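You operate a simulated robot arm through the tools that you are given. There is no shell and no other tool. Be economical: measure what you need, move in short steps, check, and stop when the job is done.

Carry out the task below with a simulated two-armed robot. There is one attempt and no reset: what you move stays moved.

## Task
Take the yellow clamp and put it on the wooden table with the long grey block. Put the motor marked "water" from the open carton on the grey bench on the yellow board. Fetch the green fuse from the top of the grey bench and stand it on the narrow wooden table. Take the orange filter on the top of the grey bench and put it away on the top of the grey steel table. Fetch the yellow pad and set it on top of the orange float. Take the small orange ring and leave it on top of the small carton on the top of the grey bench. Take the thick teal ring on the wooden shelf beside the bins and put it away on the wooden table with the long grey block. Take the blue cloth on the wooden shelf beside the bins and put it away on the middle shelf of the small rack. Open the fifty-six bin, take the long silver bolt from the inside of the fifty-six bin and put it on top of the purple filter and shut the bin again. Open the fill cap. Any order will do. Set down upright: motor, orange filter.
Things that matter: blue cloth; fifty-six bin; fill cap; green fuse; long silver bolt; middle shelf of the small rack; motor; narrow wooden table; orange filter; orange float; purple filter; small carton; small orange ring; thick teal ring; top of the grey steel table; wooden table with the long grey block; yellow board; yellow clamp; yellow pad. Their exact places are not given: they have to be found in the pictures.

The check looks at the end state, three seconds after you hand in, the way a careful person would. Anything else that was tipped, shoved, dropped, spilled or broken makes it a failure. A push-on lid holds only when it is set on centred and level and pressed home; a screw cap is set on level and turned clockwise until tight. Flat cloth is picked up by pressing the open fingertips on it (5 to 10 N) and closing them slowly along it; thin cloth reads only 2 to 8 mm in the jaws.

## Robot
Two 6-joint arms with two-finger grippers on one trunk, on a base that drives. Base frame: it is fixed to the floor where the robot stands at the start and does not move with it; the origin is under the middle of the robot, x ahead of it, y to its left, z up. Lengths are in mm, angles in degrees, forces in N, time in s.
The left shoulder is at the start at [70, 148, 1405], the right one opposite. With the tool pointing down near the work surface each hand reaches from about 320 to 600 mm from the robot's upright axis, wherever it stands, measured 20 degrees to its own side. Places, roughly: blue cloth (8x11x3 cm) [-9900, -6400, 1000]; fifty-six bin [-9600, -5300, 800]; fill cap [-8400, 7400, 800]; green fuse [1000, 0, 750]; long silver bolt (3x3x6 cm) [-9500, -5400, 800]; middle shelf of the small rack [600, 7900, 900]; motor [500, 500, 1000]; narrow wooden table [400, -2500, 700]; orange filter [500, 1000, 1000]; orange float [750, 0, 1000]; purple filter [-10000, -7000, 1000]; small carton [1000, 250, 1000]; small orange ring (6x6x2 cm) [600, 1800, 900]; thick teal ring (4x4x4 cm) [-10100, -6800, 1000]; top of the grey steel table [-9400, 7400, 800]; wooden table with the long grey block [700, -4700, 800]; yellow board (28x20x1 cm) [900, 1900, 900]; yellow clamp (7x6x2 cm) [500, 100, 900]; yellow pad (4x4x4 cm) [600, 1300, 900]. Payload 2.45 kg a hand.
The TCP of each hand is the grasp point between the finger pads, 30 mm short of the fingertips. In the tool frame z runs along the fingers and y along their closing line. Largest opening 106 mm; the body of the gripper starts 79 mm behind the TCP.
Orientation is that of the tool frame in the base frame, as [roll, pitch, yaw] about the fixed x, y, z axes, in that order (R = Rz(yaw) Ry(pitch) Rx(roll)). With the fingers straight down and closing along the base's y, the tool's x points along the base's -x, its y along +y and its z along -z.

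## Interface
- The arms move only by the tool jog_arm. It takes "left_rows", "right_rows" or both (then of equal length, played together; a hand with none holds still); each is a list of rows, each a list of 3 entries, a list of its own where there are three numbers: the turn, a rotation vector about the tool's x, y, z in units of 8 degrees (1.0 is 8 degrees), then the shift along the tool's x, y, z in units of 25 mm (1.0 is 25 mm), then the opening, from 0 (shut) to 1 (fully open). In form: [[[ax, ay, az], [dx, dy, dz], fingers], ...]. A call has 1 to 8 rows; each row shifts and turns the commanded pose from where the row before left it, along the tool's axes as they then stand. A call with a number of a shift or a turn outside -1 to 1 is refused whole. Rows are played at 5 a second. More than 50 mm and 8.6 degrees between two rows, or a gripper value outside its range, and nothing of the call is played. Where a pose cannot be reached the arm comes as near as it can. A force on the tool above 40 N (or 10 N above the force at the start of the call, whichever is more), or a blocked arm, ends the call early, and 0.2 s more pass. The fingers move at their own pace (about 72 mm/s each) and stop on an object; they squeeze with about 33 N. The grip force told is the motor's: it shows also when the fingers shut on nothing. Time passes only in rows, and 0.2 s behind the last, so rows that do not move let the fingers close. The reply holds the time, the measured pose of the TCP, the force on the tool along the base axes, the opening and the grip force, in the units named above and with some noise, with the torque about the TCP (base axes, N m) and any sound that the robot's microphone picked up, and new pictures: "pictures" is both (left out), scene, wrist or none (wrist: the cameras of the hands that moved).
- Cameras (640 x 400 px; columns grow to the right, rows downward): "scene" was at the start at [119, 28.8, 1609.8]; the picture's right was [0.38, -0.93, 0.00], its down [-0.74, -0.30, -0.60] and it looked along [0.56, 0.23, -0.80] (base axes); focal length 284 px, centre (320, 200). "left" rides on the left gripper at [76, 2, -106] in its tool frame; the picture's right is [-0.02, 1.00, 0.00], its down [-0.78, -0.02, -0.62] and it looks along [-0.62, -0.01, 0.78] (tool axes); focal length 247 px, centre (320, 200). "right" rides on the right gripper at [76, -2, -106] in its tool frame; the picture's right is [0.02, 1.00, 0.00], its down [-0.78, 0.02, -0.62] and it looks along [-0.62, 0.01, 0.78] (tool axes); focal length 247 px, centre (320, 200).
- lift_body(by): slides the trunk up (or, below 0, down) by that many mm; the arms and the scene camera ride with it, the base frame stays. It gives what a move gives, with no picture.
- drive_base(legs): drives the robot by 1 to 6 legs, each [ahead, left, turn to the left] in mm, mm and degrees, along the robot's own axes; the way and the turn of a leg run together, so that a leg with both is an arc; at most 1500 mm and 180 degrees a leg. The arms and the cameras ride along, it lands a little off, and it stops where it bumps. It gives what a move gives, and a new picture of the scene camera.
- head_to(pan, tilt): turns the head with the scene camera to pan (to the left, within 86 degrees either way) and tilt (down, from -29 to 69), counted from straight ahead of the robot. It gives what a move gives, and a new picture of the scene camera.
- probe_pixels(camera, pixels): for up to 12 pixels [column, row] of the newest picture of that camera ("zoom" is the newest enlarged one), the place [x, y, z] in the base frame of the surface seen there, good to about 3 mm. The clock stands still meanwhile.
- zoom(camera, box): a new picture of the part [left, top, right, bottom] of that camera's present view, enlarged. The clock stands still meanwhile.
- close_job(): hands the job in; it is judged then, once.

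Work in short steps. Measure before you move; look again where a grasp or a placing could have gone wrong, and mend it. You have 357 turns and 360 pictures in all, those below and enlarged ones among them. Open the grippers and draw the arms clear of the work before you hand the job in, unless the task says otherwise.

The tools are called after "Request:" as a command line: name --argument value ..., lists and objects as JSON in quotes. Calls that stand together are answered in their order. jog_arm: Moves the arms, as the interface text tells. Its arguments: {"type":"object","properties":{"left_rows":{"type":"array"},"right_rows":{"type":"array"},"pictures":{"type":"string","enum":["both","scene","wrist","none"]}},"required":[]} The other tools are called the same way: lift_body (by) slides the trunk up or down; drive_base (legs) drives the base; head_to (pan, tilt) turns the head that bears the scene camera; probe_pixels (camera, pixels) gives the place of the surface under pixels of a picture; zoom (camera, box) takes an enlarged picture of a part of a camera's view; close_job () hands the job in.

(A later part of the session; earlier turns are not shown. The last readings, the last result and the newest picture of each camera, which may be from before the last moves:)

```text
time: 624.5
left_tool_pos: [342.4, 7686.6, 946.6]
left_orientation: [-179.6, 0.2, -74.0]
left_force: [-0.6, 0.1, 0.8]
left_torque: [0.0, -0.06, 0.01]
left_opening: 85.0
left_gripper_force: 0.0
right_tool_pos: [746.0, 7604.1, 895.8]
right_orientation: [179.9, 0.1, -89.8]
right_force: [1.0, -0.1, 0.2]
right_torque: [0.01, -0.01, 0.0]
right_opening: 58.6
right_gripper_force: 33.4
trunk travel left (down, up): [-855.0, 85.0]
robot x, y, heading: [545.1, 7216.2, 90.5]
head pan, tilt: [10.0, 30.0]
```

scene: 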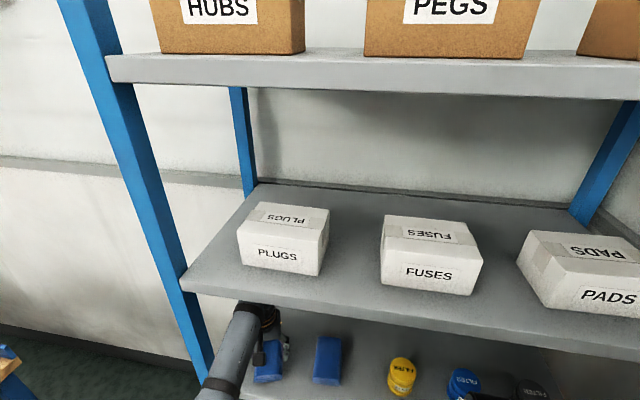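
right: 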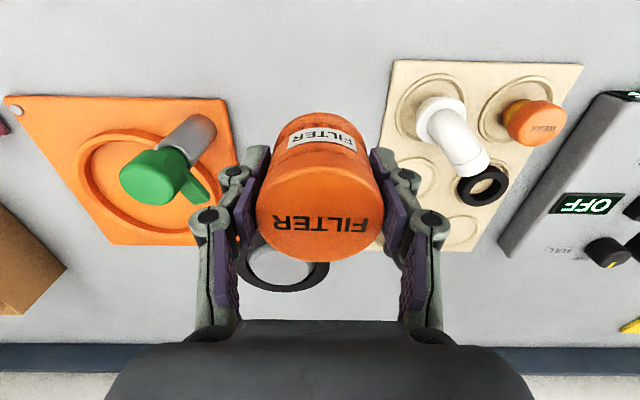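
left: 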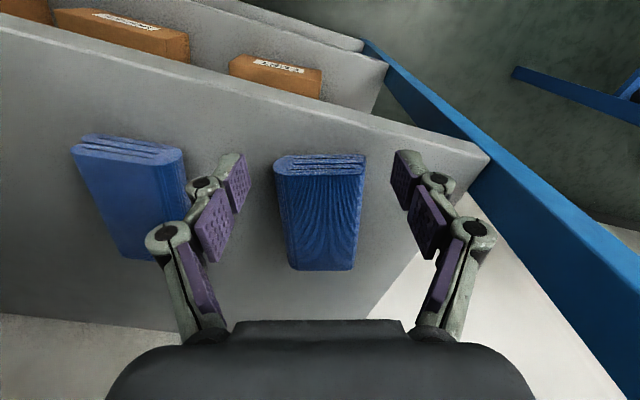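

Cloth is on the middle shelf. Back away, turn toward -x and look for the route to the grey steel table.

Request:
drive_base --legs '[[-750, 0, 0], [0, 0, 90]]'

Request:
head_to --pan 0 --tilt 12

```text
time: 632.4
left_tool_pos: [75.5, 6263.9, 947.1]
left_orientation: [-179.7, 0.2, 16.4]
left_force: [-1.0, -1.0, -0.1]
left_torque: [0.01, 0.01, -0.01]
left_opening: 84.6
left_gripper_force: 0.1
right_tool_pos: [155.0, 6668.8, 896.2]
right_orientation: [179.9, 0.1, 0.6]
right_force: [0.3, -0.1, -0.1]
right_torque: [-0.02, -0.02, -0.02]
right_opening: 58.6
right_gripper_force: 33.2
trunk travel left (down, up): [-855.0, 85.0]
robot x, y, heading: [545.2, 6466.0, -179.2]
head pan, tilt: [10.0, 30.0]
```

scene: 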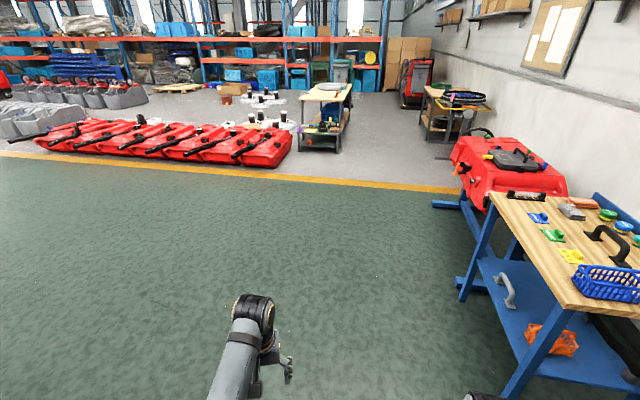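

```text
time: 633.2
left_tool_pos: [76.5, 6263.0, 946.7]
left_orientation: [-179.5, 0.2, 16.4]
left_force: [0.4, 0.4, -0.6]
left_torque: [0.0, 0.03, 0.0]
left_opening: 84.8
left_gripper_force: 0.0
right_tool_pos: [156.3, 6668.9, 896.4]
right_orientation: [-180.0, 0.1, 0.6]
right_force: [-0.7, -0.6, 0.1]
right_torque: [-0.04, -0.01, 0.01]
right_opening: 58.3
right_gripper_force: 32.7
trunk travel left (down, up): [-855.0, 85.0]
robot x, y, heading: [546.1, 6471.4, -179.1]
head pan, tilt: [0.0, 12.0]
```

scene: 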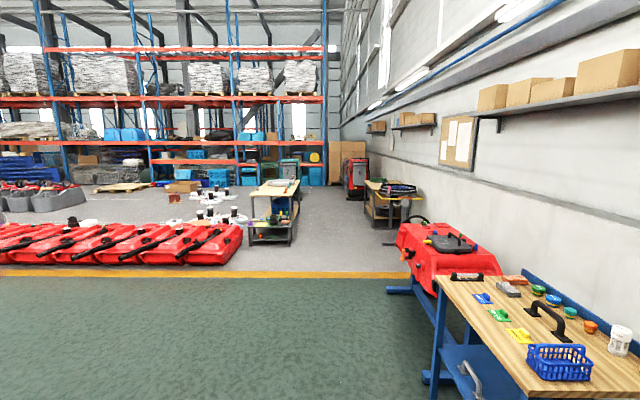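

Zoom in on the far tables/machines and probe positions.

Request:
zoom --camera "scene" --box '[220, 120, 440, 260]'

Request:
probe_pixels --camera "scene" --pixels '[[272, 190], [290, 240], [250, 240], [380, 190], [370, 220], [358, 175], [400, 215], [385, 270], [235, 262], [330, 240], [400, 270], [420, 375]]'

```text
2.86 times, centred on (330, 190) of scene
```

zoom: 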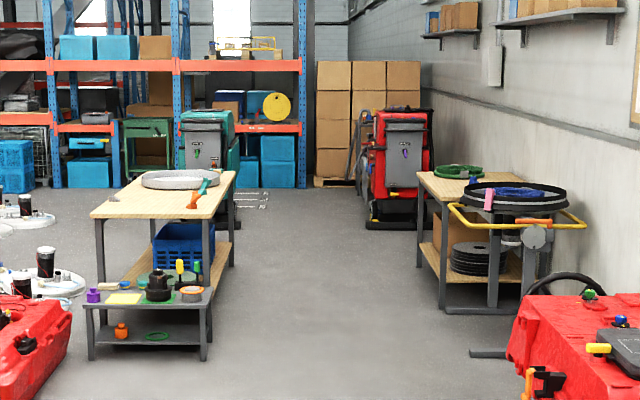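

```text
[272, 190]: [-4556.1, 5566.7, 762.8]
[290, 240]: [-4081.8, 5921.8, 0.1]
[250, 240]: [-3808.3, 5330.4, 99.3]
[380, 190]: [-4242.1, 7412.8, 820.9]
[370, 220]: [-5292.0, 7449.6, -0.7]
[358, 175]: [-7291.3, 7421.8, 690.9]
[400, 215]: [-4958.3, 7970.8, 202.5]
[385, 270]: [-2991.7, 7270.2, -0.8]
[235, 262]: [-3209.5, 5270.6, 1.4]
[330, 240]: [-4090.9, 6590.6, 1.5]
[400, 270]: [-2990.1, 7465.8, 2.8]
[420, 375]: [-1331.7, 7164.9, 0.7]
```

The aisle at y≈6590 is clear. Drive down it to x≈-5900 and look again.

Request:
drive_base --legs '[[1400, -40, -0.9], [1400, -40, 0], [1300, -20, 0], [1300, 0, 0], [1000, 0, 0]]'

Request:
head_to --pan -10 --tilt 15

```text
time: 663.9
left_tool_pos: [-6358.9, 6616.7, 946.6]
left_orientation: [-179.6, 0.1, 12.4]
left_force: [0.2, 0.1, -0.8]
left_torque: [-0.01, 0.03, 0.02]
left_opening: 84.7
left_gripper_force: 0.1
right_tool_pos: [-6250.6, 7014.5, 896.4]
right_orientation: [179.9, 0.1, -3.5]
right_force: [-0.4, 0.2, -1.1]
right_torque: [-0.02, 0.06, 0.0]
right_opening: 58.2
right_gripper_force: 32.6
trunk travel left (down, up): [-855.0, 85.0]
robot x, y, heading: [-5876.4, 6791.1, 176.6]
head pan, tilt: [0.0, 12.0]
```

scene: 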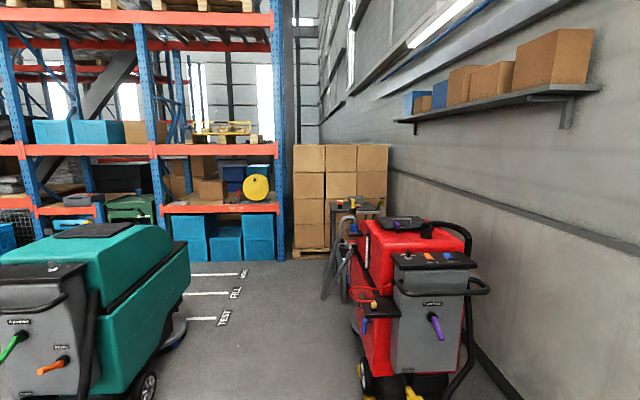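

```text
time: 664.6
left_tool_pos: [-6358.3, 6617.1, 947.5]
left_orientation: [-179.6, 0.0, 12.3]
left_force: [0.3, 0.3, -0.3]
left_torque: [0.0, -0.02, -0.01]
left_opening: 85.0
left_gripper_force: 0.0
right_tool_pos: [-6251.0, 7015.0, 897.2]
right_orientation: [-180.0, 0.1, -3.5]
right_force: [-0.5, -0.5, -0.2]
right_torque: [-0.03, 0.01, -0.01]
right_opening: 58.3
right_gripper_force: 32.9
trunk travel left (down, up): [-855.0, 85.0]
robot x, y, heading: [-5873.8, 6786.3, 176.9]
head pan, tilt: [-10.0, 15.0]
```

scene: 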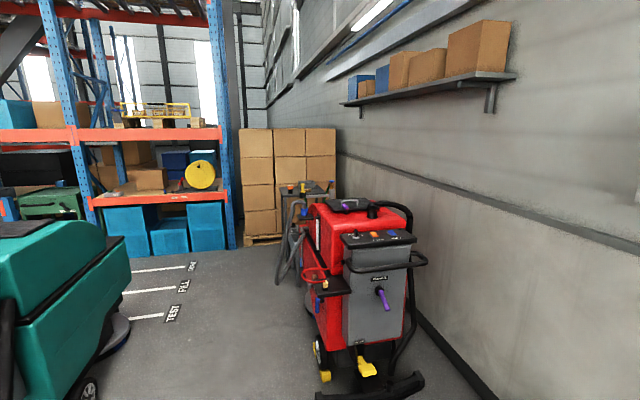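

The red machine stands on the right with the grey table behind it. Probe the gap and the table.

Request:
probe_pixels --camera "scene" --pixels '[[128, 330], [105, 375], [310, 350], [318, 390], [280, 280], [315, 185], [330, 195], [300, 235], [372, 212], [350, 203], [240, 250], [180, 300]]'

Request:
zoom --camera "scene" --box '[260, 170, 440, 310]'

```text
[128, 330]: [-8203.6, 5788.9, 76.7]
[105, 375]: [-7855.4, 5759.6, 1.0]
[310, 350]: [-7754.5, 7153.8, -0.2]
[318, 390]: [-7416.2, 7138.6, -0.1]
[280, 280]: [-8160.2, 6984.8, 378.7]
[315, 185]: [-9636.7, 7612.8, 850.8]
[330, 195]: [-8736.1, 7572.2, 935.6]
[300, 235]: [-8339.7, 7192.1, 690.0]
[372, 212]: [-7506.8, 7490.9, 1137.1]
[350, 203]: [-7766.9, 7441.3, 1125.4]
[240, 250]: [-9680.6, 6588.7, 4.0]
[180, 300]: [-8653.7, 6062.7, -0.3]
```

```text
2.86 times, centred on (350, 240) of scene
```

zoom: 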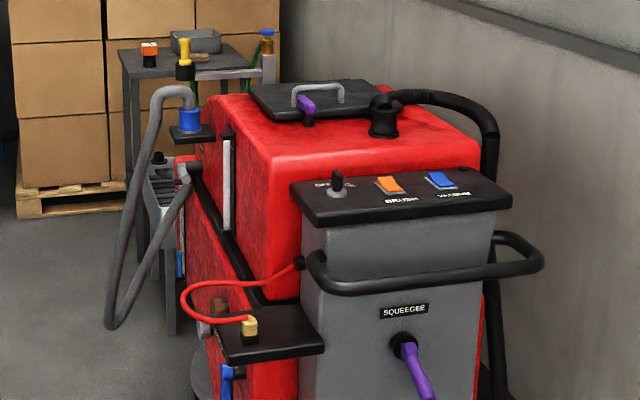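

Drive through at y≈6450 to x≈-8500 and look right.

Request:
drive_base --legs '[[0, 340, 3.1], [1300, 0, 0], [1300, 0, 0]]'

Request:
head_to --pan -70 --tilt 30

```text
time: 679.2
left_tool_pos: [-8980.3, 6314.5, 946.7]
left_orientation: [-179.5, 0.1, 13.7]
left_force: [-0.8, -0.7, 0.1]
left_torque: [0.01, 0.02, 0.01]
left_opening: 84.8
left_gripper_force: 0.1
right_tool_pos: [-8883.9, 6715.8, 896.3]
right_orientation: [179.9, 0.1, -2.1]
right_force: [-0.3, -0.5, -0.7]
right_torque: [-0.04, 0.01, 0.01]
right_opening: 57.9
right_gripper_force: 32.8
trunk travel left (down, up): [-855.0, 85.0]
robot x, y, heading: [-8501.7, 6499.9, 177.6]
head pan, tilt: [-10.0, 15.0]
```

scene: 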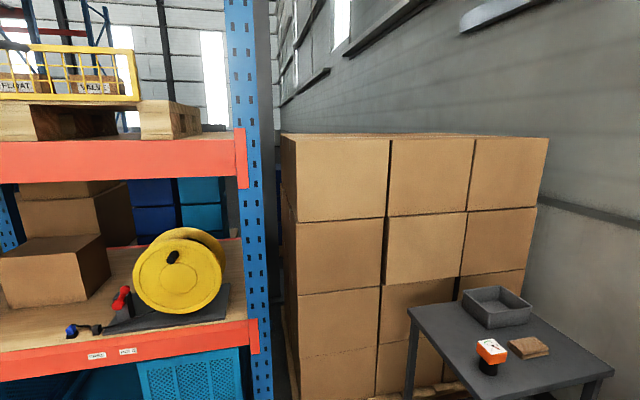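

```text
time: 680.5
left_tool_pos: [-8981.2, 6314.4, 946.1]
left_orientation: [-179.6, 0.0, 13.7]
left_force: [-0.2, 0.2, 0.5]
left_torque: [-0.02, 0.01, 0.0]
left_opening: 84.8
left_gripper_force: 0.1
right_tool_pos: [-8883.0, 6716.2, 895.0]
right_orientation: [-180.0, 0.1, -2.2]
right_force: [0.0, -0.7, 0.5]
right_torque: [0.01, 0.0, -0.02]
right_opening: 57.7
right_gripper_force: 32.9
trunk travel left (down, up): [-855.0, 85.0]
robot x, y, heading: [-8500.1, 6496.5, 177.8]
head pan, tilt: [-70.0, 30.0]
```

scene: 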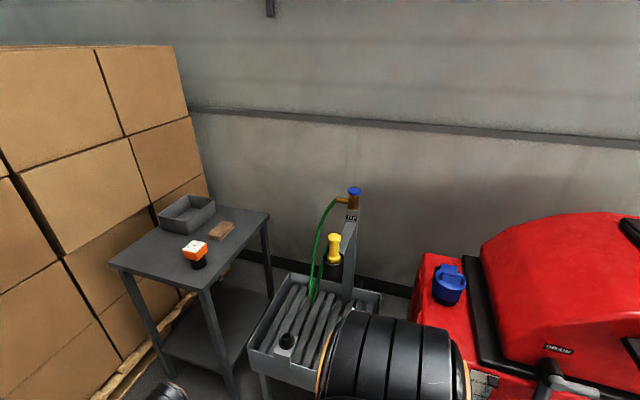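

Grey steel table at left, and a blue cap on the red machine at (447,283). Zoom and probe.

Request:
zoom --camera "scene" --box '[390, 230, 530, 330]'

Request:
zoom --camera "scene" --box '[90, 180, 370, 380]'

Request:
probe_pixels --camera "scene" --pixels '[[450, 272], [447, 295], [440, 265], [200, 240], [265, 212], [195, 285], [115, 262], [240, 240], [150, 255], [185, 215], [223, 230], [195, 246]]'

```text
4.00 times, centred on (460, 280) of scene
```

zoom: 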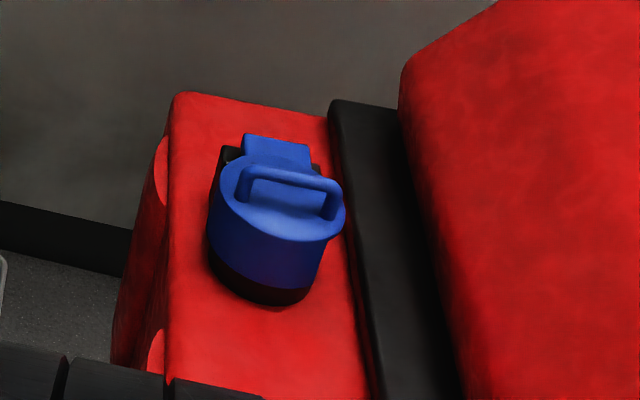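

```text
2.00 times, centred on (230, 280) of scene
```

zoom: 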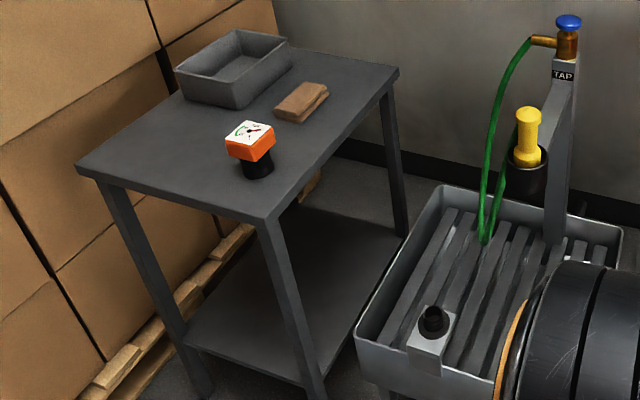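

```text
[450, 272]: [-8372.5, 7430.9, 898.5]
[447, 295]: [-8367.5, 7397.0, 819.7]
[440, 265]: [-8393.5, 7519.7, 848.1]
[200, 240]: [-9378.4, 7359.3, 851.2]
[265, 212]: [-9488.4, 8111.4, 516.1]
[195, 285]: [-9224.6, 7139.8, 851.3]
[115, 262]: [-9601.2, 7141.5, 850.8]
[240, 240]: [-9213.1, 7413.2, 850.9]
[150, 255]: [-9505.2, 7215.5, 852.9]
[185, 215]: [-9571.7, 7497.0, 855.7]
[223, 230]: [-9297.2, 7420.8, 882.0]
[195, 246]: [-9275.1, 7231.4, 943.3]
```

The fill cap is a hinged blue lid with a loop handle. First the filter: probe cartons and sink for clearance.

Request:
probe_pixels --camera "scene" --pixels '[[30, 200], [100, 350], [150, 120], [180, 375], [260, 340], [300, 370], [335, 290], [380, 300], [120, 395], [20, 380]]'

Request:
lift_body --by 60

```text
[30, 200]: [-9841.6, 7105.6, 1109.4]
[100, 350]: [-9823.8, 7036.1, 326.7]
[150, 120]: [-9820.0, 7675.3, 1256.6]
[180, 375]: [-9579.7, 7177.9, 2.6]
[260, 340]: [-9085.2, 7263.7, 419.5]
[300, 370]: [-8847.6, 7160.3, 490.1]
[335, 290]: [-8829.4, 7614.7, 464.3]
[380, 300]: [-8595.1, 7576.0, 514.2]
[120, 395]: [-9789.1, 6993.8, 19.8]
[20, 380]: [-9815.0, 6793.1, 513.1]
```

```text
time: 681.5
left_tool_pos: [-8981.0, 6313.8, 1007.3]
left_orientation: [-179.7, 0.1, 13.8]
left_force: [0.3, 0.7, 0.2]
left_torque: [0.01, -0.02, 0.0]
left_opening: 84.6
left_gripper_force: 0.1
right_tool_pos: [-8882.7, 6715.6, 954.7]
right_orientation: [-180.0, 0.1, -2.1]
right_force: [0.5, 0.3, -1.0]
right_torque: [-0.01, 0.03, 0.0]
right_opening: 57.6
right_gripper_force: 33.2
trunk travel left (down, up): [-915.0, 25.0]
robot x, y, heading: [-8501.8, 6494.5, 177.8]
head pan, tilt: [-70.0, 30.0]
```

Extend the right hand, tuck the left a bit, turn to heading 140, and go in two legs so the filter passes clear of the gauge.

Request:
jog_arm --right_rows '[[[0, 0, 0], [-0.9, -0.2, 0], 0.0], [[0, 0, 0], [-0.9, -0.2, 0], 0.0], [[0, 0, 0], [-0.9, -0.2, 0], 0.0], [[0, 0, 0], [-0.9, -0.2, 0], 0.0], [[0, 0, 0], [-0.5, 0, 0], 0.0]]' --left_rows '[[[0, 0, 0], [0.9, 0.3, 0], 0.8], [[0, 0, 0], [0.9, 0.3, 0], 0.8], [[0, 0, 0], [0.9, 0.3, 0], 0.8], [[0, 0, 0], [0.9, 0.3, 0], 0.8], [[0, 0, 0], [0, 0, 0], 0.8]]' --pictures "none"

Request:
drive_base --legs '[[0, 0, -37.8], [529, 444, 0]]'

Request:
head_to --pan -25 --tilt 45

```text
time: 682.7
left_tool_pos: [-8886.4, 6307.3, 1006.9]
left_orientation: [-179.6, 0.1, 13.7]
left_force: [-0.6, -0.4, -0.8]
left_torque: [0.02, 0.03, 0.02]
left_opening: 84.6
left_gripper_force: 0.1
right_tool_pos: [-8987.0, 6740.0, 956.7]
right_orientation: [179.9, 0.0, -2.2]
right_force: [-0.9, 0.2, -0.2]
right_torque: [0.03, 0.0, -0.01]
right_opening: 57.8
right_gripper_force: 32.6
trunk travel left (down, up): [-915.0, 25.0]
robot x, y, heading: [-8501.9, 6497.9, 177.9]
head pan, tilt: [-70.0, 30.0]
```

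```text
time: 688.4
left_tool_pos: [-9628.2, 6595.0, 1007.8]
left_orientation: [-179.5, 0.0, -24.5]
left_force: [0.3, -0.5, 0.1]
left_torque: [0.01, -0.02, -0.03]
left_opening: 84.9
left_gripper_force: 0.0
right_tool_pos: [-9437.6, 6996.0, 956.4]
right_orientation: [179.9, 0.0, -40.4]
right_force: [-0.2, -0.4, 0.5]
right_torque: [-0.05, -0.01, 0.0]
right_opening: 57.6
right_gripper_force: 33.1
trunk travel left (down, up): [-915.0, 25.0]
robot x, y, heading: [-9209.3, 6508.5, 139.6]
head pan, tilt: [-70.0, 30.0]
```

scene: 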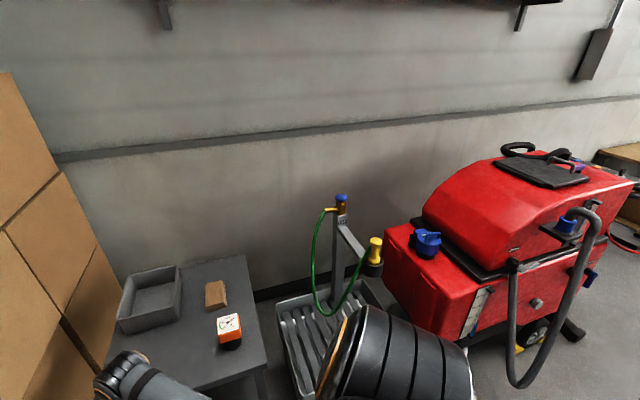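

```text
time: 689.5
left_tool_pos: [-9627.8, 6595.3, 1007.5]
left_orientation: [-179.5, 0.1, -24.5]
left_force: [-0.1, -0.3, -0.1]
left_torque: [0.03, -0.02, -0.03]
left_opening: 84.9
left_gripper_force: 0.0
right_tool_pos: [-9439.0, 6994.2, 956.1]
right_orientation: [179.9, 0.1, -40.4]
right_force: [0.3, -0.1, -1.1]
right_torque: [0.01, 0.03, -0.01]
right_opening: 57.9
right_gripper_force: 33.0
trunk travel left (down, up): [-915.0, 25.0]
robot x, y, heading: [-9212.0, 6508.0, 139.4]
head pan, tilt: [-25.0, 45.0]
```

scene: 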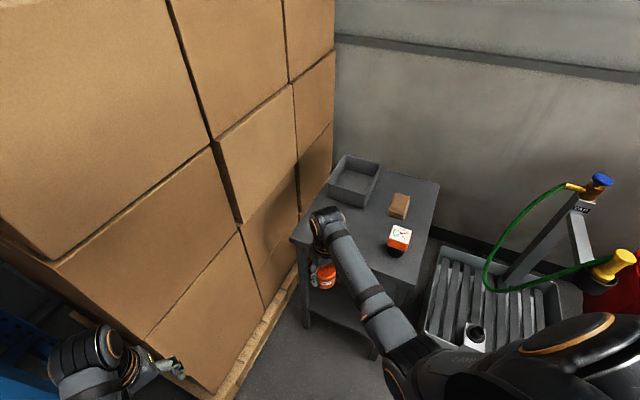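

Move (+13,+220) to bring the filter over the table.

Request:
drive_base --legs '[[133, -176, 0]]'

Request:
zoom --camera "right" --box '[0, 0, 640, 400]'

Request:
probe_pixels --camera "zoom" --pixels '[[200, 150], [150, 200], [450, 150], [480, 200], [320, 280], [330, 90]]'

```text
time: 691.2
left_tool_pos: [-9614.3, 6812.0, 1006.3]
left_orientation: [-179.6, 0.1, -24.5]
left_force: [1.0, 0.5, 0.6]
left_torque: [0.04, 0.01, -0.01]
left_opening: 84.9
left_gripper_force: 0.1
right_tool_pos: [-9425.7, 7212.1, 957.6]
right_orientation: [179.9, 0.2, -40.3]
right_force: [0.5, 0.3, -0.7]
right_torque: [0.02, 0.02, -0.01]
right_opening: 57.4
right_gripper_force: 33.5
trunk travel left (down, up): [-915.0, 25.0]
robot x, y, heading: [-9193.5, 6723.7, 140.0]
head pan, tilt: [-25.0, 45.0]
```

scene: 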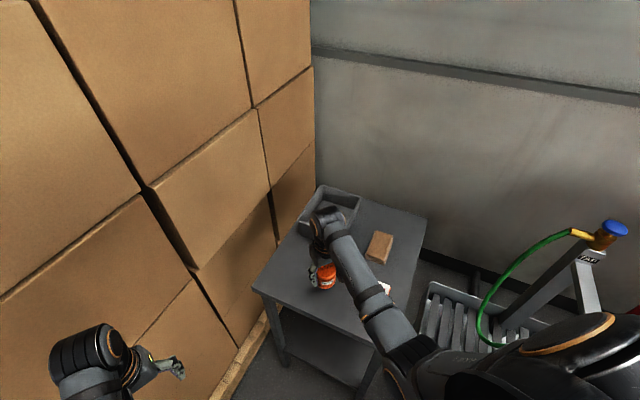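

```text
1.00 times, centred on (320, 200) of right (not enlarged: the box is as wide or as high as the picture)
```

zoom: 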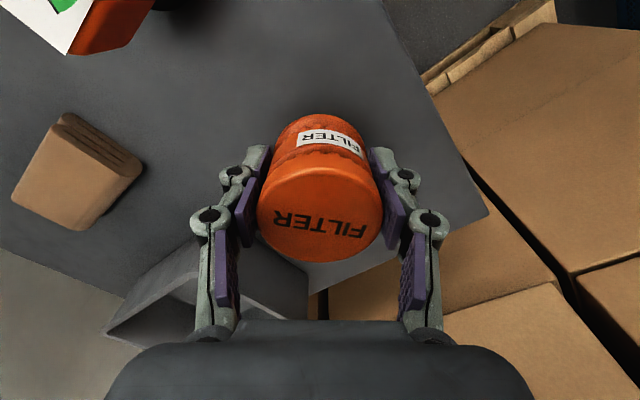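

```text
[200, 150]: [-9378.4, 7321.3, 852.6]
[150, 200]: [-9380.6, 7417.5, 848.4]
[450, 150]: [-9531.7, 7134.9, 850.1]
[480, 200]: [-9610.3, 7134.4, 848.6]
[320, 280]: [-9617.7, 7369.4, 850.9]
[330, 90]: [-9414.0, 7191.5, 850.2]
```

Clear spot. Lower to TCP ≈895.

Request:
jog_arm --right_rows '[[[0, 0, 0], [0, 0, 1], 0.0], [[0, 0, 0], [0, 0, 1], 0.0], [[0, 0, 0], [0, 0, 0.45], 0.0], [[0, 0, 0], [0, 0, 0.1], 0.0]]' --pictures "none"

```text
time: 692.2
left_tool_pos: [-9613.3, 6812.5, 1006.7]
left_orientation: [-179.6, 0.1, -24.5]
left_force: [0.6, -0.3, -0.2]
left_torque: [0.04, 0.02, -0.02]
left_opening: 84.8
left_gripper_force: 0.0
right_tool_pos: [-9424.9, 7215.1, 891.8]
right_orientation: [179.9, 0.1, -40.3]
right_force: [0.5, 0.3, -1.4]
right_torque: [0.0, -0.03, 0.0]
right_opening: 57.7
right_gripper_force: 33.2
trunk travel left (down, up): [-915.0, 25.0]
robot x, y, heading: [-9192.9, 6725.0, 140.0]
head pan, tilt: [-25.0, 45.0]
```

Request:
jog_arm --right_rows '[[[0, 0, 0], [0, 0, 0.06], 0.0], [[0, 0, 0], [0, 0, 0.05], 0.0]]' --pictures "none"

```text
time: 692.8
left_tool_pos: [-9613.6, 6812.2, 1008.2]
left_orientation: [-179.6, 0.2, -24.5]
left_force: [0.6, -0.7, 0.2]
left_torque: [-0.01, 0.0, 0.01]
left_opening: 84.8
left_gripper_force: 0.1
right_tool_pos: [-9423.5, 7213.7, 890.7]
right_orientation: [-179.9, 0.3, -40.3]
right_force: [-0.6, -0.1, 13.6]
right_torque: [-0.18, -0.12, 0.04]
right_opening: 57.3
right_gripper_force: 32.8
trunk travel left (down, up): [-915.0, 25.0]
robot x, y, heading: [-9196.5, 6727.8, 140.0]
head pan, tilt: [-25.0, 45.0]
```

Contact. Release and rise.

Request:
jog_arm --right_rows '[[[0, 0, 0], [0, 0, -0.03], 0.0], [[0, 0, 0], [0, 0, 0], 0.7], [[0, 0, 0], [0, 0, 0], 0.7], [[0, 0, 0], [0, 0, -0.8], 0.7], [[0, 0, 0], [0, 0, -1], 0.7], [[0, 0, 0], [0, 0, -1], 0.7], [[0, 0, 0], [0, 0, -1], 0.7]]' --pictures "wrist"

```text
time: 694.4
left_tool_pos: [-9614.0, 6813.2, 1007.5]
left_orientation: [-179.6, 0.1, -24.6]
left_force: [0.2, 0.4, -0.4]
left_torque: [0.03, -0.02, 0.0]
left_opening: 84.7
left_gripper_force: 0.1
right_tool_pos: [-9422.7, 7211.7, 986.6]
right_orientation: [179.9, 0.1, -40.2]
right_force: [0.5, 0.3, 1.4]
right_torque: [0.0, 0.01, -0.01]
right_opening: 74.0
right_gripper_force: 0.1
trunk travel left (down, up): [-915.0, 25.0]
robot x, y, heading: [-9195.0, 6723.0, 140.0]
head pan, tilt: [-25.0, 45.0]
```

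right: 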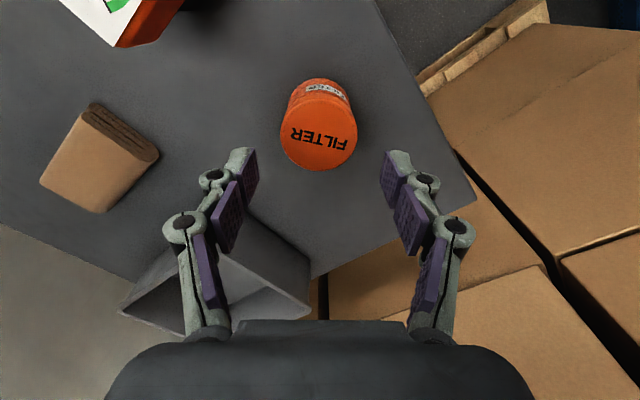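

Filter stands. Withdraw, turn to heading 90, and drive to the red machine's fill cap.

Request:
drive_base --legs '[[-140, 176, 0], [0, 0, -50], [0, -625, 0], [180, 0, 0]]'

Request:
head_to --pan -15 --tilt 40

```text
time: 702.5
left_tool_pos: [-8785.4, 7054.8, 1008.2]
left_orientation: [-179.6, 0.2, -73.9]
left_force: [0.5, -0.2, -0.7]
left_torque: [0.04, 0.02, -0.02]
left_opening: 84.9
left_gripper_force: 0.1
right_tool_pos: [-8360.3, 7171.1, 987.1]
right_orientation: [179.9, 0.2, -89.8]
right_force: [0.3, 0.9, -0.3]
right_torque: [0.05, 0.0, 0.0]
right_opening: 74.2
right_gripper_force: 0.0
trunk travel left (down, up): [-915.0, 25.0]
robot x, y, heading: [-8579.7, 6684.0, 90.5]
head pan, tilt: [-25.0, 45.0]
```

scene: 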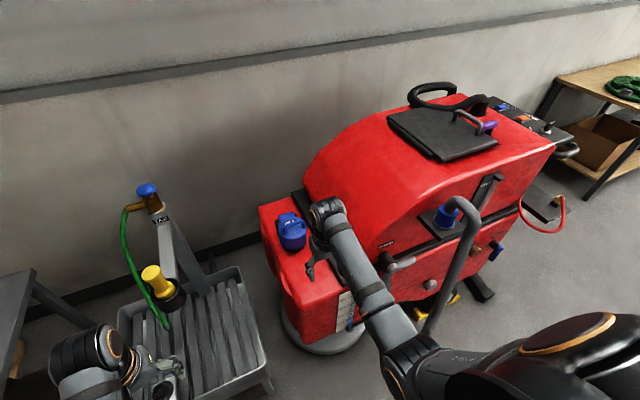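

```text
time: 703.3
left_tool_pos: [-8786.0, 7058.4, 1006.4]
left_orientation: [-179.7, -0.1, -73.9]
left_force: [-0.1, 0.7, 0.0]
left_torque: [-0.05, 0.03, 0.0]
left_opening: 85.0
left_gripper_force: 0.1
right_tool_pos: [-8359.0, 7173.7, 986.0]
right_orientation: [179.9, 0.0, -89.7]
right_force: [0.2, -0.2, 0.8]
right_torque: [-0.01, 0.02, -0.01]
right_opening: 74.2
right_gripper_force: 0.0
trunk travel left (down, up): [-915.0, 25.0]
robot x, y, heading: [-8581.5, 6680.1, 90.8]
head pan, tilt: [-15.0, 40.0]
```

scene: 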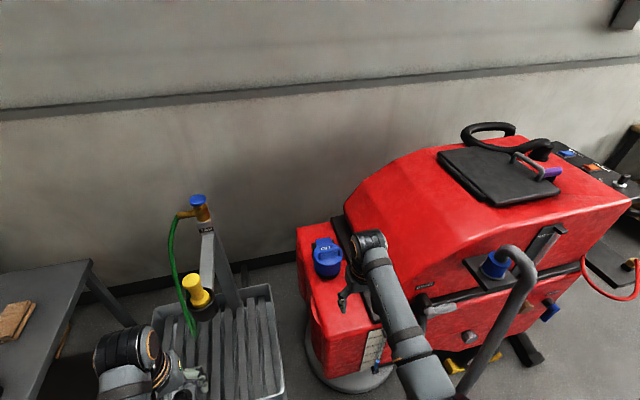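

Zoom in on the cap and use the wrist camera.

Request:
zoom --camera "scene" --box '[295, 220, 365, 290]'

Request:
probe_pixels --camera "zoom" --pixels '[[320, 120], [320, 160], [300, 200], [345, 200], [320, 230], [270, 200], [370, 200], [320, 280], [260, 290], [380, 290]]'

Request:
zoom --camera "right" --box '[160, 50, 480, 350]'

```text
5.71 times, centred on (330, 255) of scene
```

zoom: 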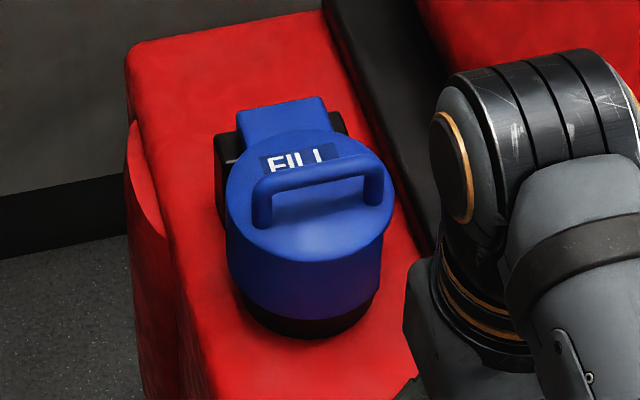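

```text
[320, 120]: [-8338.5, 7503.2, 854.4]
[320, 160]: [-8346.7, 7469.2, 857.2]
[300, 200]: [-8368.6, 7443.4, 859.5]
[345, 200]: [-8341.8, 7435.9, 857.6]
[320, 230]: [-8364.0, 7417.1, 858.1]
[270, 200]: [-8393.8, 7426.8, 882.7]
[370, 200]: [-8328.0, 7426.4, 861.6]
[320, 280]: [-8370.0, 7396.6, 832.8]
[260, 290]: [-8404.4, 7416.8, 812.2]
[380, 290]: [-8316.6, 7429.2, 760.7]
```

```text
1.33 times, centred on (320, 200) of right
```

zoom: 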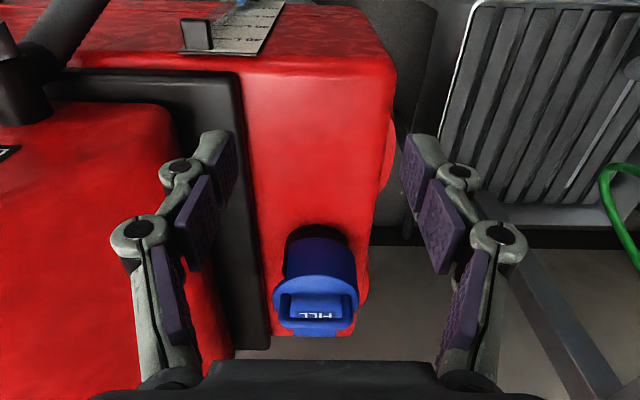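

The cap has a bar handle along x and its hinge at the far (+y) side. Zoom closer with the wrist camera and probe the handle and hinge.

Request:
zoom --camera "right" --box '[260, 200, 380, 320]'

Request:
probe_pixels --camera "zoom" --pixels '[[230, 230], [320, 233], [405, 232], [320, 250], [320, 285], [235, 300], [400, 300], [320, 160], [320, 325], [320, 345], [320, 100], [210, 260]]'

```text
3.33 times, centred on (320, 260) of right
```

zoom: 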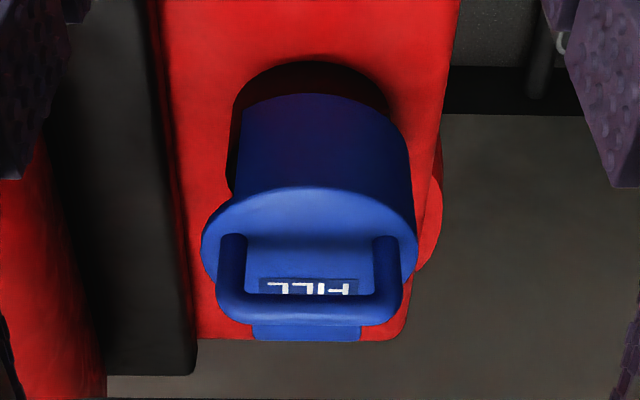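

```text
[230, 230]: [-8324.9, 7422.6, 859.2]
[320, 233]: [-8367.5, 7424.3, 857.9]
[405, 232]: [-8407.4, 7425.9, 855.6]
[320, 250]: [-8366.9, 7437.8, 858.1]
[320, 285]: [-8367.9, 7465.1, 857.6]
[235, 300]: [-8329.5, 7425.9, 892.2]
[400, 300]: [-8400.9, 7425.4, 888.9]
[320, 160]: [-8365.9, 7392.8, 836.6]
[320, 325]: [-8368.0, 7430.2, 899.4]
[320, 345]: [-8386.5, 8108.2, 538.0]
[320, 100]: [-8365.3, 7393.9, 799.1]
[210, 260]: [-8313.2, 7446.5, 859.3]
```

Handle bar: centre (-8366,7429), z≈893; hinge near y≈7490, z≈850. Check floor clearance before driving closer.

Request:
probe_pixels --camera "scene" --pixels '[[330, 385], [310, 365], [350, 392], [240, 390], [275, 385], [320, 330], [205, 395], [300, 300]]'

Request:
jog_arm --right_rows '[[[0, 0, 1], [0, 0, 0], 0.5], [[0, 0, 1], [0, 0, 0], 0.5], [[0, 0, 1], [0, 0, 0], 0.5], [[0, 0, 1], [0, 0, 0], 0.5], [[0, 0, 1], [0, 0, 0], 0.5], [[0, 0, 1], [0, 0, 0], 0.5], [[0, 0, 1], [0, 0, 0], 0.5], [[0, 0, 1], [0, 0, 0], 0.5]]' --pictures "none"

Request:
jog_arm --right_rows '[[[0, 0, 1], [0, 0, 0], 0.5], [[0, 0, 1], [0, 0, 0], 0.5], [[0, 0, 1], [0, 0, 0], 0.5], [[0, 0, 0.25], [0, 0, 0], 0.5]]' --pictures "wrist"

```text
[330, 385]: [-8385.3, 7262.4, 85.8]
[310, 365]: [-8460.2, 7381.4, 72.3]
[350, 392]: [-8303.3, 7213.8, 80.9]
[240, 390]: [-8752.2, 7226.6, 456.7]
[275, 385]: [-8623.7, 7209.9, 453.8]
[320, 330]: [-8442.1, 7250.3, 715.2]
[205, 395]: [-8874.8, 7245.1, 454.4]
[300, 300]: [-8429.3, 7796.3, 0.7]
```

```text
time: 705.1
left_tool_pos: [-8785.0, 7058.3, 1007.2]
left_orientation: [-179.6, 0.1, -73.9]
left_force: [-0.7, 0.6, -0.9]
left_torque: [0.02, -0.02, -0.01]
left_opening: 84.7
left_gripper_force: 0.1
right_tool_pos: [-8358.2, 7172.9, 986.4]
right_orientation: [179.9, 0.0, -153.8]
right_force: [0.2, 0.0, -0.2]
right_torque: [-0.02, 0.01, 0.01]
right_opening: 52.9
right_gripper_force: 0.1
trunk travel left (down, up): [-915.0, 25.0]
robot x, y, heading: [-8579.4, 6679.6, 90.5]
head pan, tilt: [-15.0, 40.0]
```

```text
time: 706.1
left_tool_pos: [-8785.7, 7057.1, 1006.6]
left_orientation: [-179.6, 0.1, -73.9]
left_force: [-0.1, -0.1, 0.5]
left_torque: [0.01, -0.01, -0.01]
left_opening: 84.7
left_gripper_force: 0.0
right_tool_pos: [-8358.5, 7173.4, 986.7]
right_orientation: [179.9, -0.1, -179.9]
right_force: [0.2, -0.6, -0.8]
right_torque: [-0.03, 0.02, 0.0]
right_opening: 52.9
right_gripper_force: 0.1
trunk travel left (down, up): [-915.0, 25.0]
robot x, y, heading: [-8579.2, 6682.8, 90.4]
head pan, tilt: [-15.0, 40.0]
```

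right: 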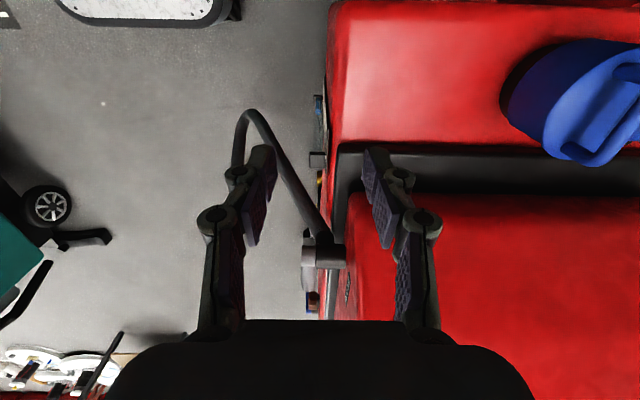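

Drive forward 195, then move the hand over the handle bar with the arm.

Request:
drive_base --legs '[[195, 0, -0.4]]'

Request:
jog_arm --right_rows '[[[0, 0, 0], [0, 0.8, 0], 0.4], [[0, 0, 0], [0, 0.8, 0], 0.4], [[0, 0, 0], [0, 0.5, 0], 0.4]]' --pictures "wrist"

```text
time: 707.6
left_tool_pos: [-8786.2, 7256.6, 1006.9]
left_orientation: [-179.5, 0.2, -74.0]
left_force: [0.5, 0.0, -0.5]
left_torque: [0.02, 0.03, -0.04]
left_opening: 85.3
left_gripper_force: 0.3
right_tool_pos: [-8359.1, 7370.2, 985.1]
right_orientation: [179.9, 0.0, -180.0]
right_force: [0.2, 0.4, -0.3]
right_torque: [0.05, -0.02, 0.03]
right_opening: 52.7
right_gripper_force: 0.0
trunk travel left (down, up): [-915.0, 25.0]
robot x, y, heading: [-8581.8, 6876.1, 90.0]
head pan, tilt: [-15.0, 40.0]
```

scene: 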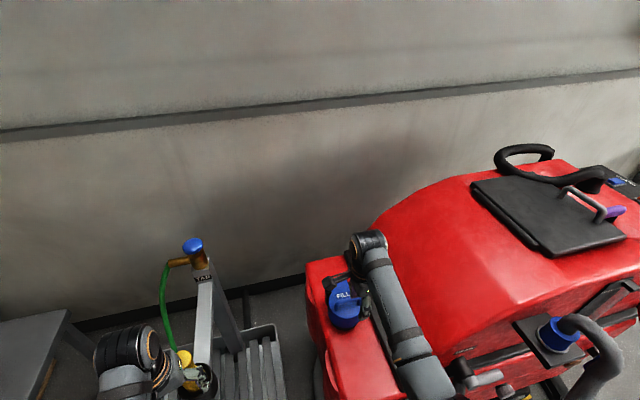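

```text
time: 708.5
left_tool_pos: [-8785.3, 7256.8, 1007.1]
left_orientation: [-179.6, 0.1, -73.9]
left_force: [1.1, -0.4, 0.0]
left_torque: [-0.03, 0.0, -0.02]
left_opening: 84.9
left_gripper_force: 0.1
right_tool_pos: [-8358.4, 7420.5, 984.8]
right_orientation: [179.8, -0.1, -179.8]
right_force: [-0.1, 0.0, -0.9]
right_torque: [-0.02, -0.01, -0.03]
right_opening: 42.6
right_gripper_force: 0.0
trunk travel left (down, up): [-915.0, 25.0]
robot x, y, heading: [-8581.8, 6878.7, 90.5]
head pan, tilt: [-15.0, 40.0]
```

right: 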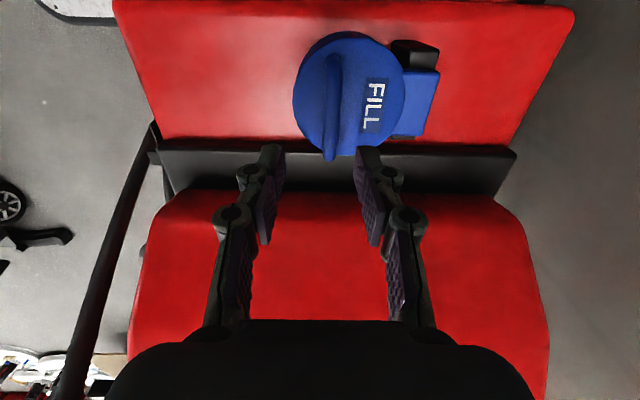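

The bar runs along column ≈333. Probe it and the hinge.

Request:
probe_pixels --camera "right" --pixels '[[333, 65], [333, 100], [331, 150], [320, 100], [345, 100], [415, 55], [420, 105], [395, 45], [425, 85], [405, 100]]'

Request:
zoom --camera "right" --box '[280, 20, 460, 180]'

```text
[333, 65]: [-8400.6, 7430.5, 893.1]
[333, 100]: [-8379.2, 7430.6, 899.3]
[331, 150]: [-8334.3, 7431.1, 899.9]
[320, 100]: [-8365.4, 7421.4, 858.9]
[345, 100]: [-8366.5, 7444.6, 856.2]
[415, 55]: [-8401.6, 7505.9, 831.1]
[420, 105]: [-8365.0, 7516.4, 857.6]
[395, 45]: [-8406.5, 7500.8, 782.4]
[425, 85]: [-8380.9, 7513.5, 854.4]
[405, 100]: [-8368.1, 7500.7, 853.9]
```

```text
2.50 times, centred on (370, 100) of right
```

zoom: 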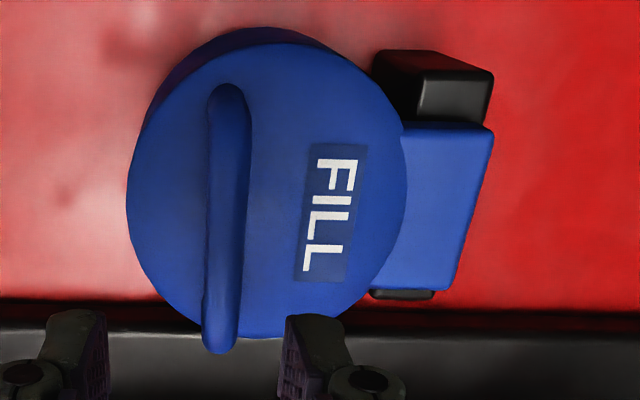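

Bar centre (y 7430.5, z 894), hinge ≈(y 7507, z 842). Align, descend to TCP ≈902 and grip the bar.

Request:
jog_arm --right_rows '[[[0, 0, 0], [0.3, 0.4, 0], 0.4], [[0, 0, 0], [0, 0, 1], 0.4], [[0, 0, 0], [0, 0, 1], 0.4], [[0, 0, 0], [0, 0, 1], 0.4], [[0, 0, 0], [0, 0, 0.3], 0.4], [[0, 0, 0], [0, 0, 0], 0.0], [[0, 0, 0], [0, 0, 0], 0.0]]' --pictures "wrist"

```text
time: 710.0
left_tool_pos: [-8786.7, 7256.6, 1006.6]
left_orientation: [-179.7, 0.2, -74.0]
left_force: [0.9, -1.8, 0.7]
left_torque: [-0.01, -0.01, -0.06]
left_opening: 84.8
left_gripper_force: 0.0
right_tool_pos: [-8365.9, 7431.0, 903.0]
right_orientation: [179.9, -0.1, -179.8]
right_force: [0.0, 2.9, -2.3]
right_torque: [0.03, -0.2, -0.1]
right_opening: 11.4
right_gripper_force: 38.6
trunk travel left (down, up): [-915.0, 25.0]
robot x, y, heading: [-8579.5, 6880.2, 89.9]
head pan, tilt: [-15.0, 40.0]
```

right: 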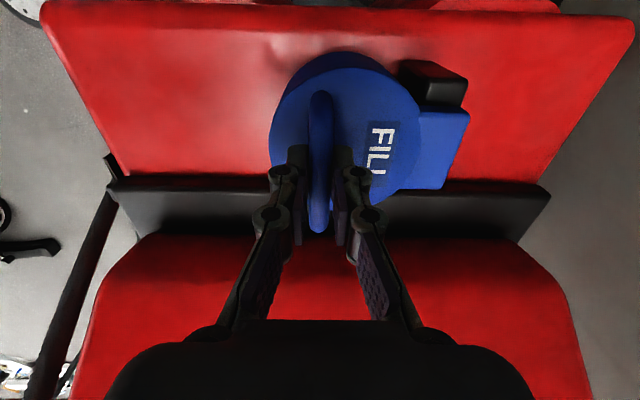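

Gripped, but opening it needs more reach ahead. Release, rise, and reposition the base closer/right; first check the hose position.

Request:
jog_arm --right_rows '[[[0, 0, 0], [0, 0, 0], 0.4], [[0, 0, 0], [0, 0, 0], 0.4], [[0, 0, 0], [0, 0, -1], 0.4], [[0, 0, 0], [0, 0, -1], 0.4], [[0, 0, 0], [0, 0, -1], 0.4]]' --pictures "none"

Request:
head_to --pan -40 --tilt 55

Request:
probe_pixels --camera "scene" --pixels '[[320, 300], [350, 330], [300, 350], [280, 300], [400, 350], [330, 250], [380, 250], [250, 330]]'

```text
time: 711.2
left_tool_pos: [-8785.5, 7255.6, 1006.8]
left_orientation: [-179.6, 0.3, -74.0]
left_force: [0.2, -0.6, 0.6]
left_torque: [0.01, 0.02, -0.02]
left_opening: 85.0
left_gripper_force: 0.3
right_tool_pos: [-8364.8, 7432.9, 978.3]
right_orientation: [179.9, -0.1, -179.8]
right_force: [-0.7, 0.0, -0.6]
right_torque: [-0.01, 0.01, -0.01]
right_opening: 42.5
right_gripper_force: 0.1
trunk travel left (down, up): [-915.0, 25.0]
robot x, y, heading: [-8576.4, 6878.7, 90.3]
head pan, tilt: [-15.0, 40.0]
```

```text
time: 712.1
left_tool_pos: [-8785.2, 7254.8, 1006.8]
left_orientation: [-179.6, 0.1, -74.0]
left_force: [0.0, -0.1, 0.4]
left_torque: [-0.01, 0.0, 0.0]
left_opening: 85.0
left_gripper_force: 0.2
right_tool_pos: [-8366.1, 7431.4, 977.8]
right_orientation: [179.9, -0.1, -179.9]
right_force: [0.1, 0.7, 0.4]
right_torque: [0.0, -0.01, -0.01]
right_opening: 42.2
right_gripper_force: 0.1
trunk travel left (down, up): [-915.0, 25.0]
robot x, y, heading: [-8579.8, 6879.4, 90.3]
head pan, tilt: [-40.0, 55.0]
```

scene: 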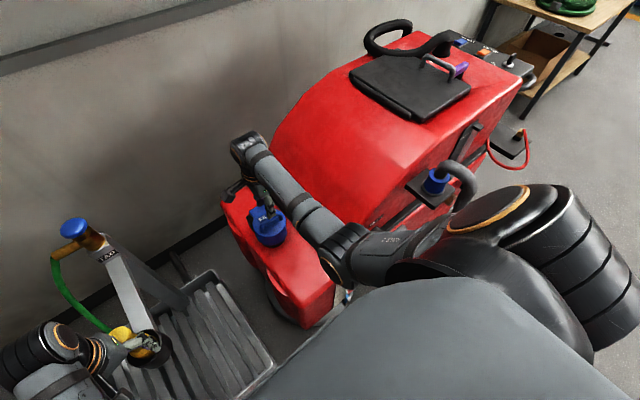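

```text
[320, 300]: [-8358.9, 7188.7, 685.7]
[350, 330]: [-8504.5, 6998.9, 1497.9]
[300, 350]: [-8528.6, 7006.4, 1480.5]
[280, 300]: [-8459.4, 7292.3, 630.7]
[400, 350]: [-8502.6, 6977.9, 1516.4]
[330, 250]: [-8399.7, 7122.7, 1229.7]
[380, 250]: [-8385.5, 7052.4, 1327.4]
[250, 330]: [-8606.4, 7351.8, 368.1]
```

Shift the hand left/back relative to the base, then move the base right 84 and forward 50.

Request:
jog_arm --right_rows '[[[0, 0, 0], [0.85, -0.4, 0], 0.4], [[0, 0, 0], [0.85, -0.4, 0], 0.4], [[0, 0, 0], [0.85, -0.5, 0], 0.4], [[0, 0, 0], [0.82, -0.5, 0], 0.4]]' --pictures "none"

Request:
drive_base --legs '[[48, -84, 0]]'

Request:
zoom --camera "right" --box '[160, 20, 480, 240]'

```text
time: 713.1
left_tool_pos: [-8785.7, 7254.9, 1006.3]
left_orientation: [-179.6, 0.2, -74.0]
left_force: [-0.1, -1.0, 0.0]
left_torque: [-0.03, 0.0, 0.02]
left_opening: 84.9
left_gripper_force: 0.1
right_tool_pos: [-8434.0, 7395.7, 983.7]
right_orientation: [179.0, 1.3, 179.5]
right_force: [0.9, -0.4, 0.9]
right_torque: [0.04, -0.01, -0.02]
right_opening: 42.6
right_gripper_force: 0.1
trunk travel left (down, up): [-915.0, 25.0]
robot x, y, heading: [-8578.0, 6881.9, 90.0]
head pan, tilt: [-40.0, 55.0]
```

```text
time: 714.3
left_tool_pos: [-8723.0, 7291.2, 1004.8]
left_orientation: [178.4, -0.3, -73.3]
left_force: [-15.2, -9.5, 0.4]
left_torque: [-0.1, 0.28, 0.41]
left_opening: 96.4
left_gripper_force: 9.5
right_tool_pos: [-8361.2, 7437.1, 981.8]
right_orientation: [179.2, 1.7, 179.8]
right_force: [0.4, 0.5, 0.2]
right_torque: [-0.04, 0.06, 0.0]
right_opening: 42.4
right_gripper_force: 0.0
trunk travel left (down, up): [-915.0, 25.0]
robot x, y, heading: [-8509.8, 6920.1, 90.4]
head pan, tilt: [-40.0, 55.0]
stopped in leg 1: the force on the tool passed its limit at 74 N (the readings are from after the stop); the commanded pose is now the measured one
```

scene: 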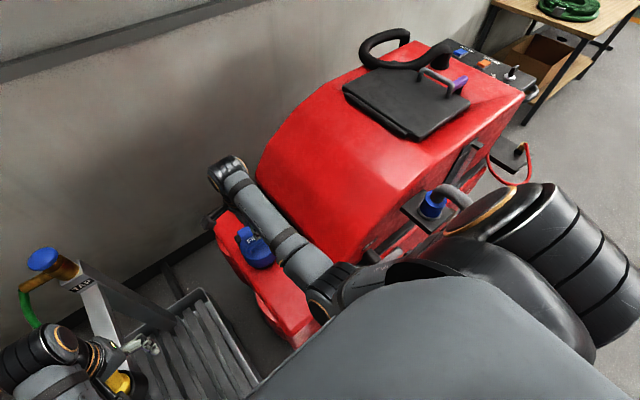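

```text
1.82 times, centred on (320, 130) of right
```

zoom: 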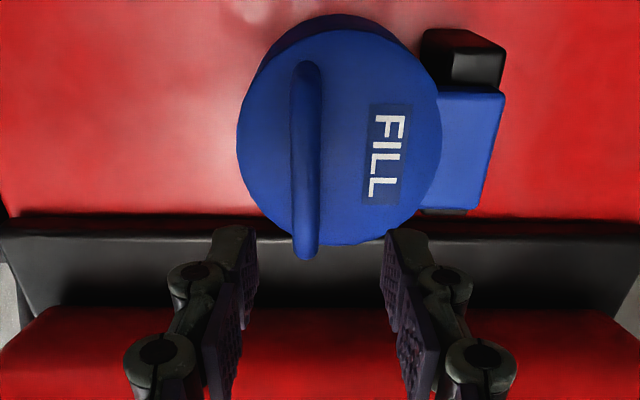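

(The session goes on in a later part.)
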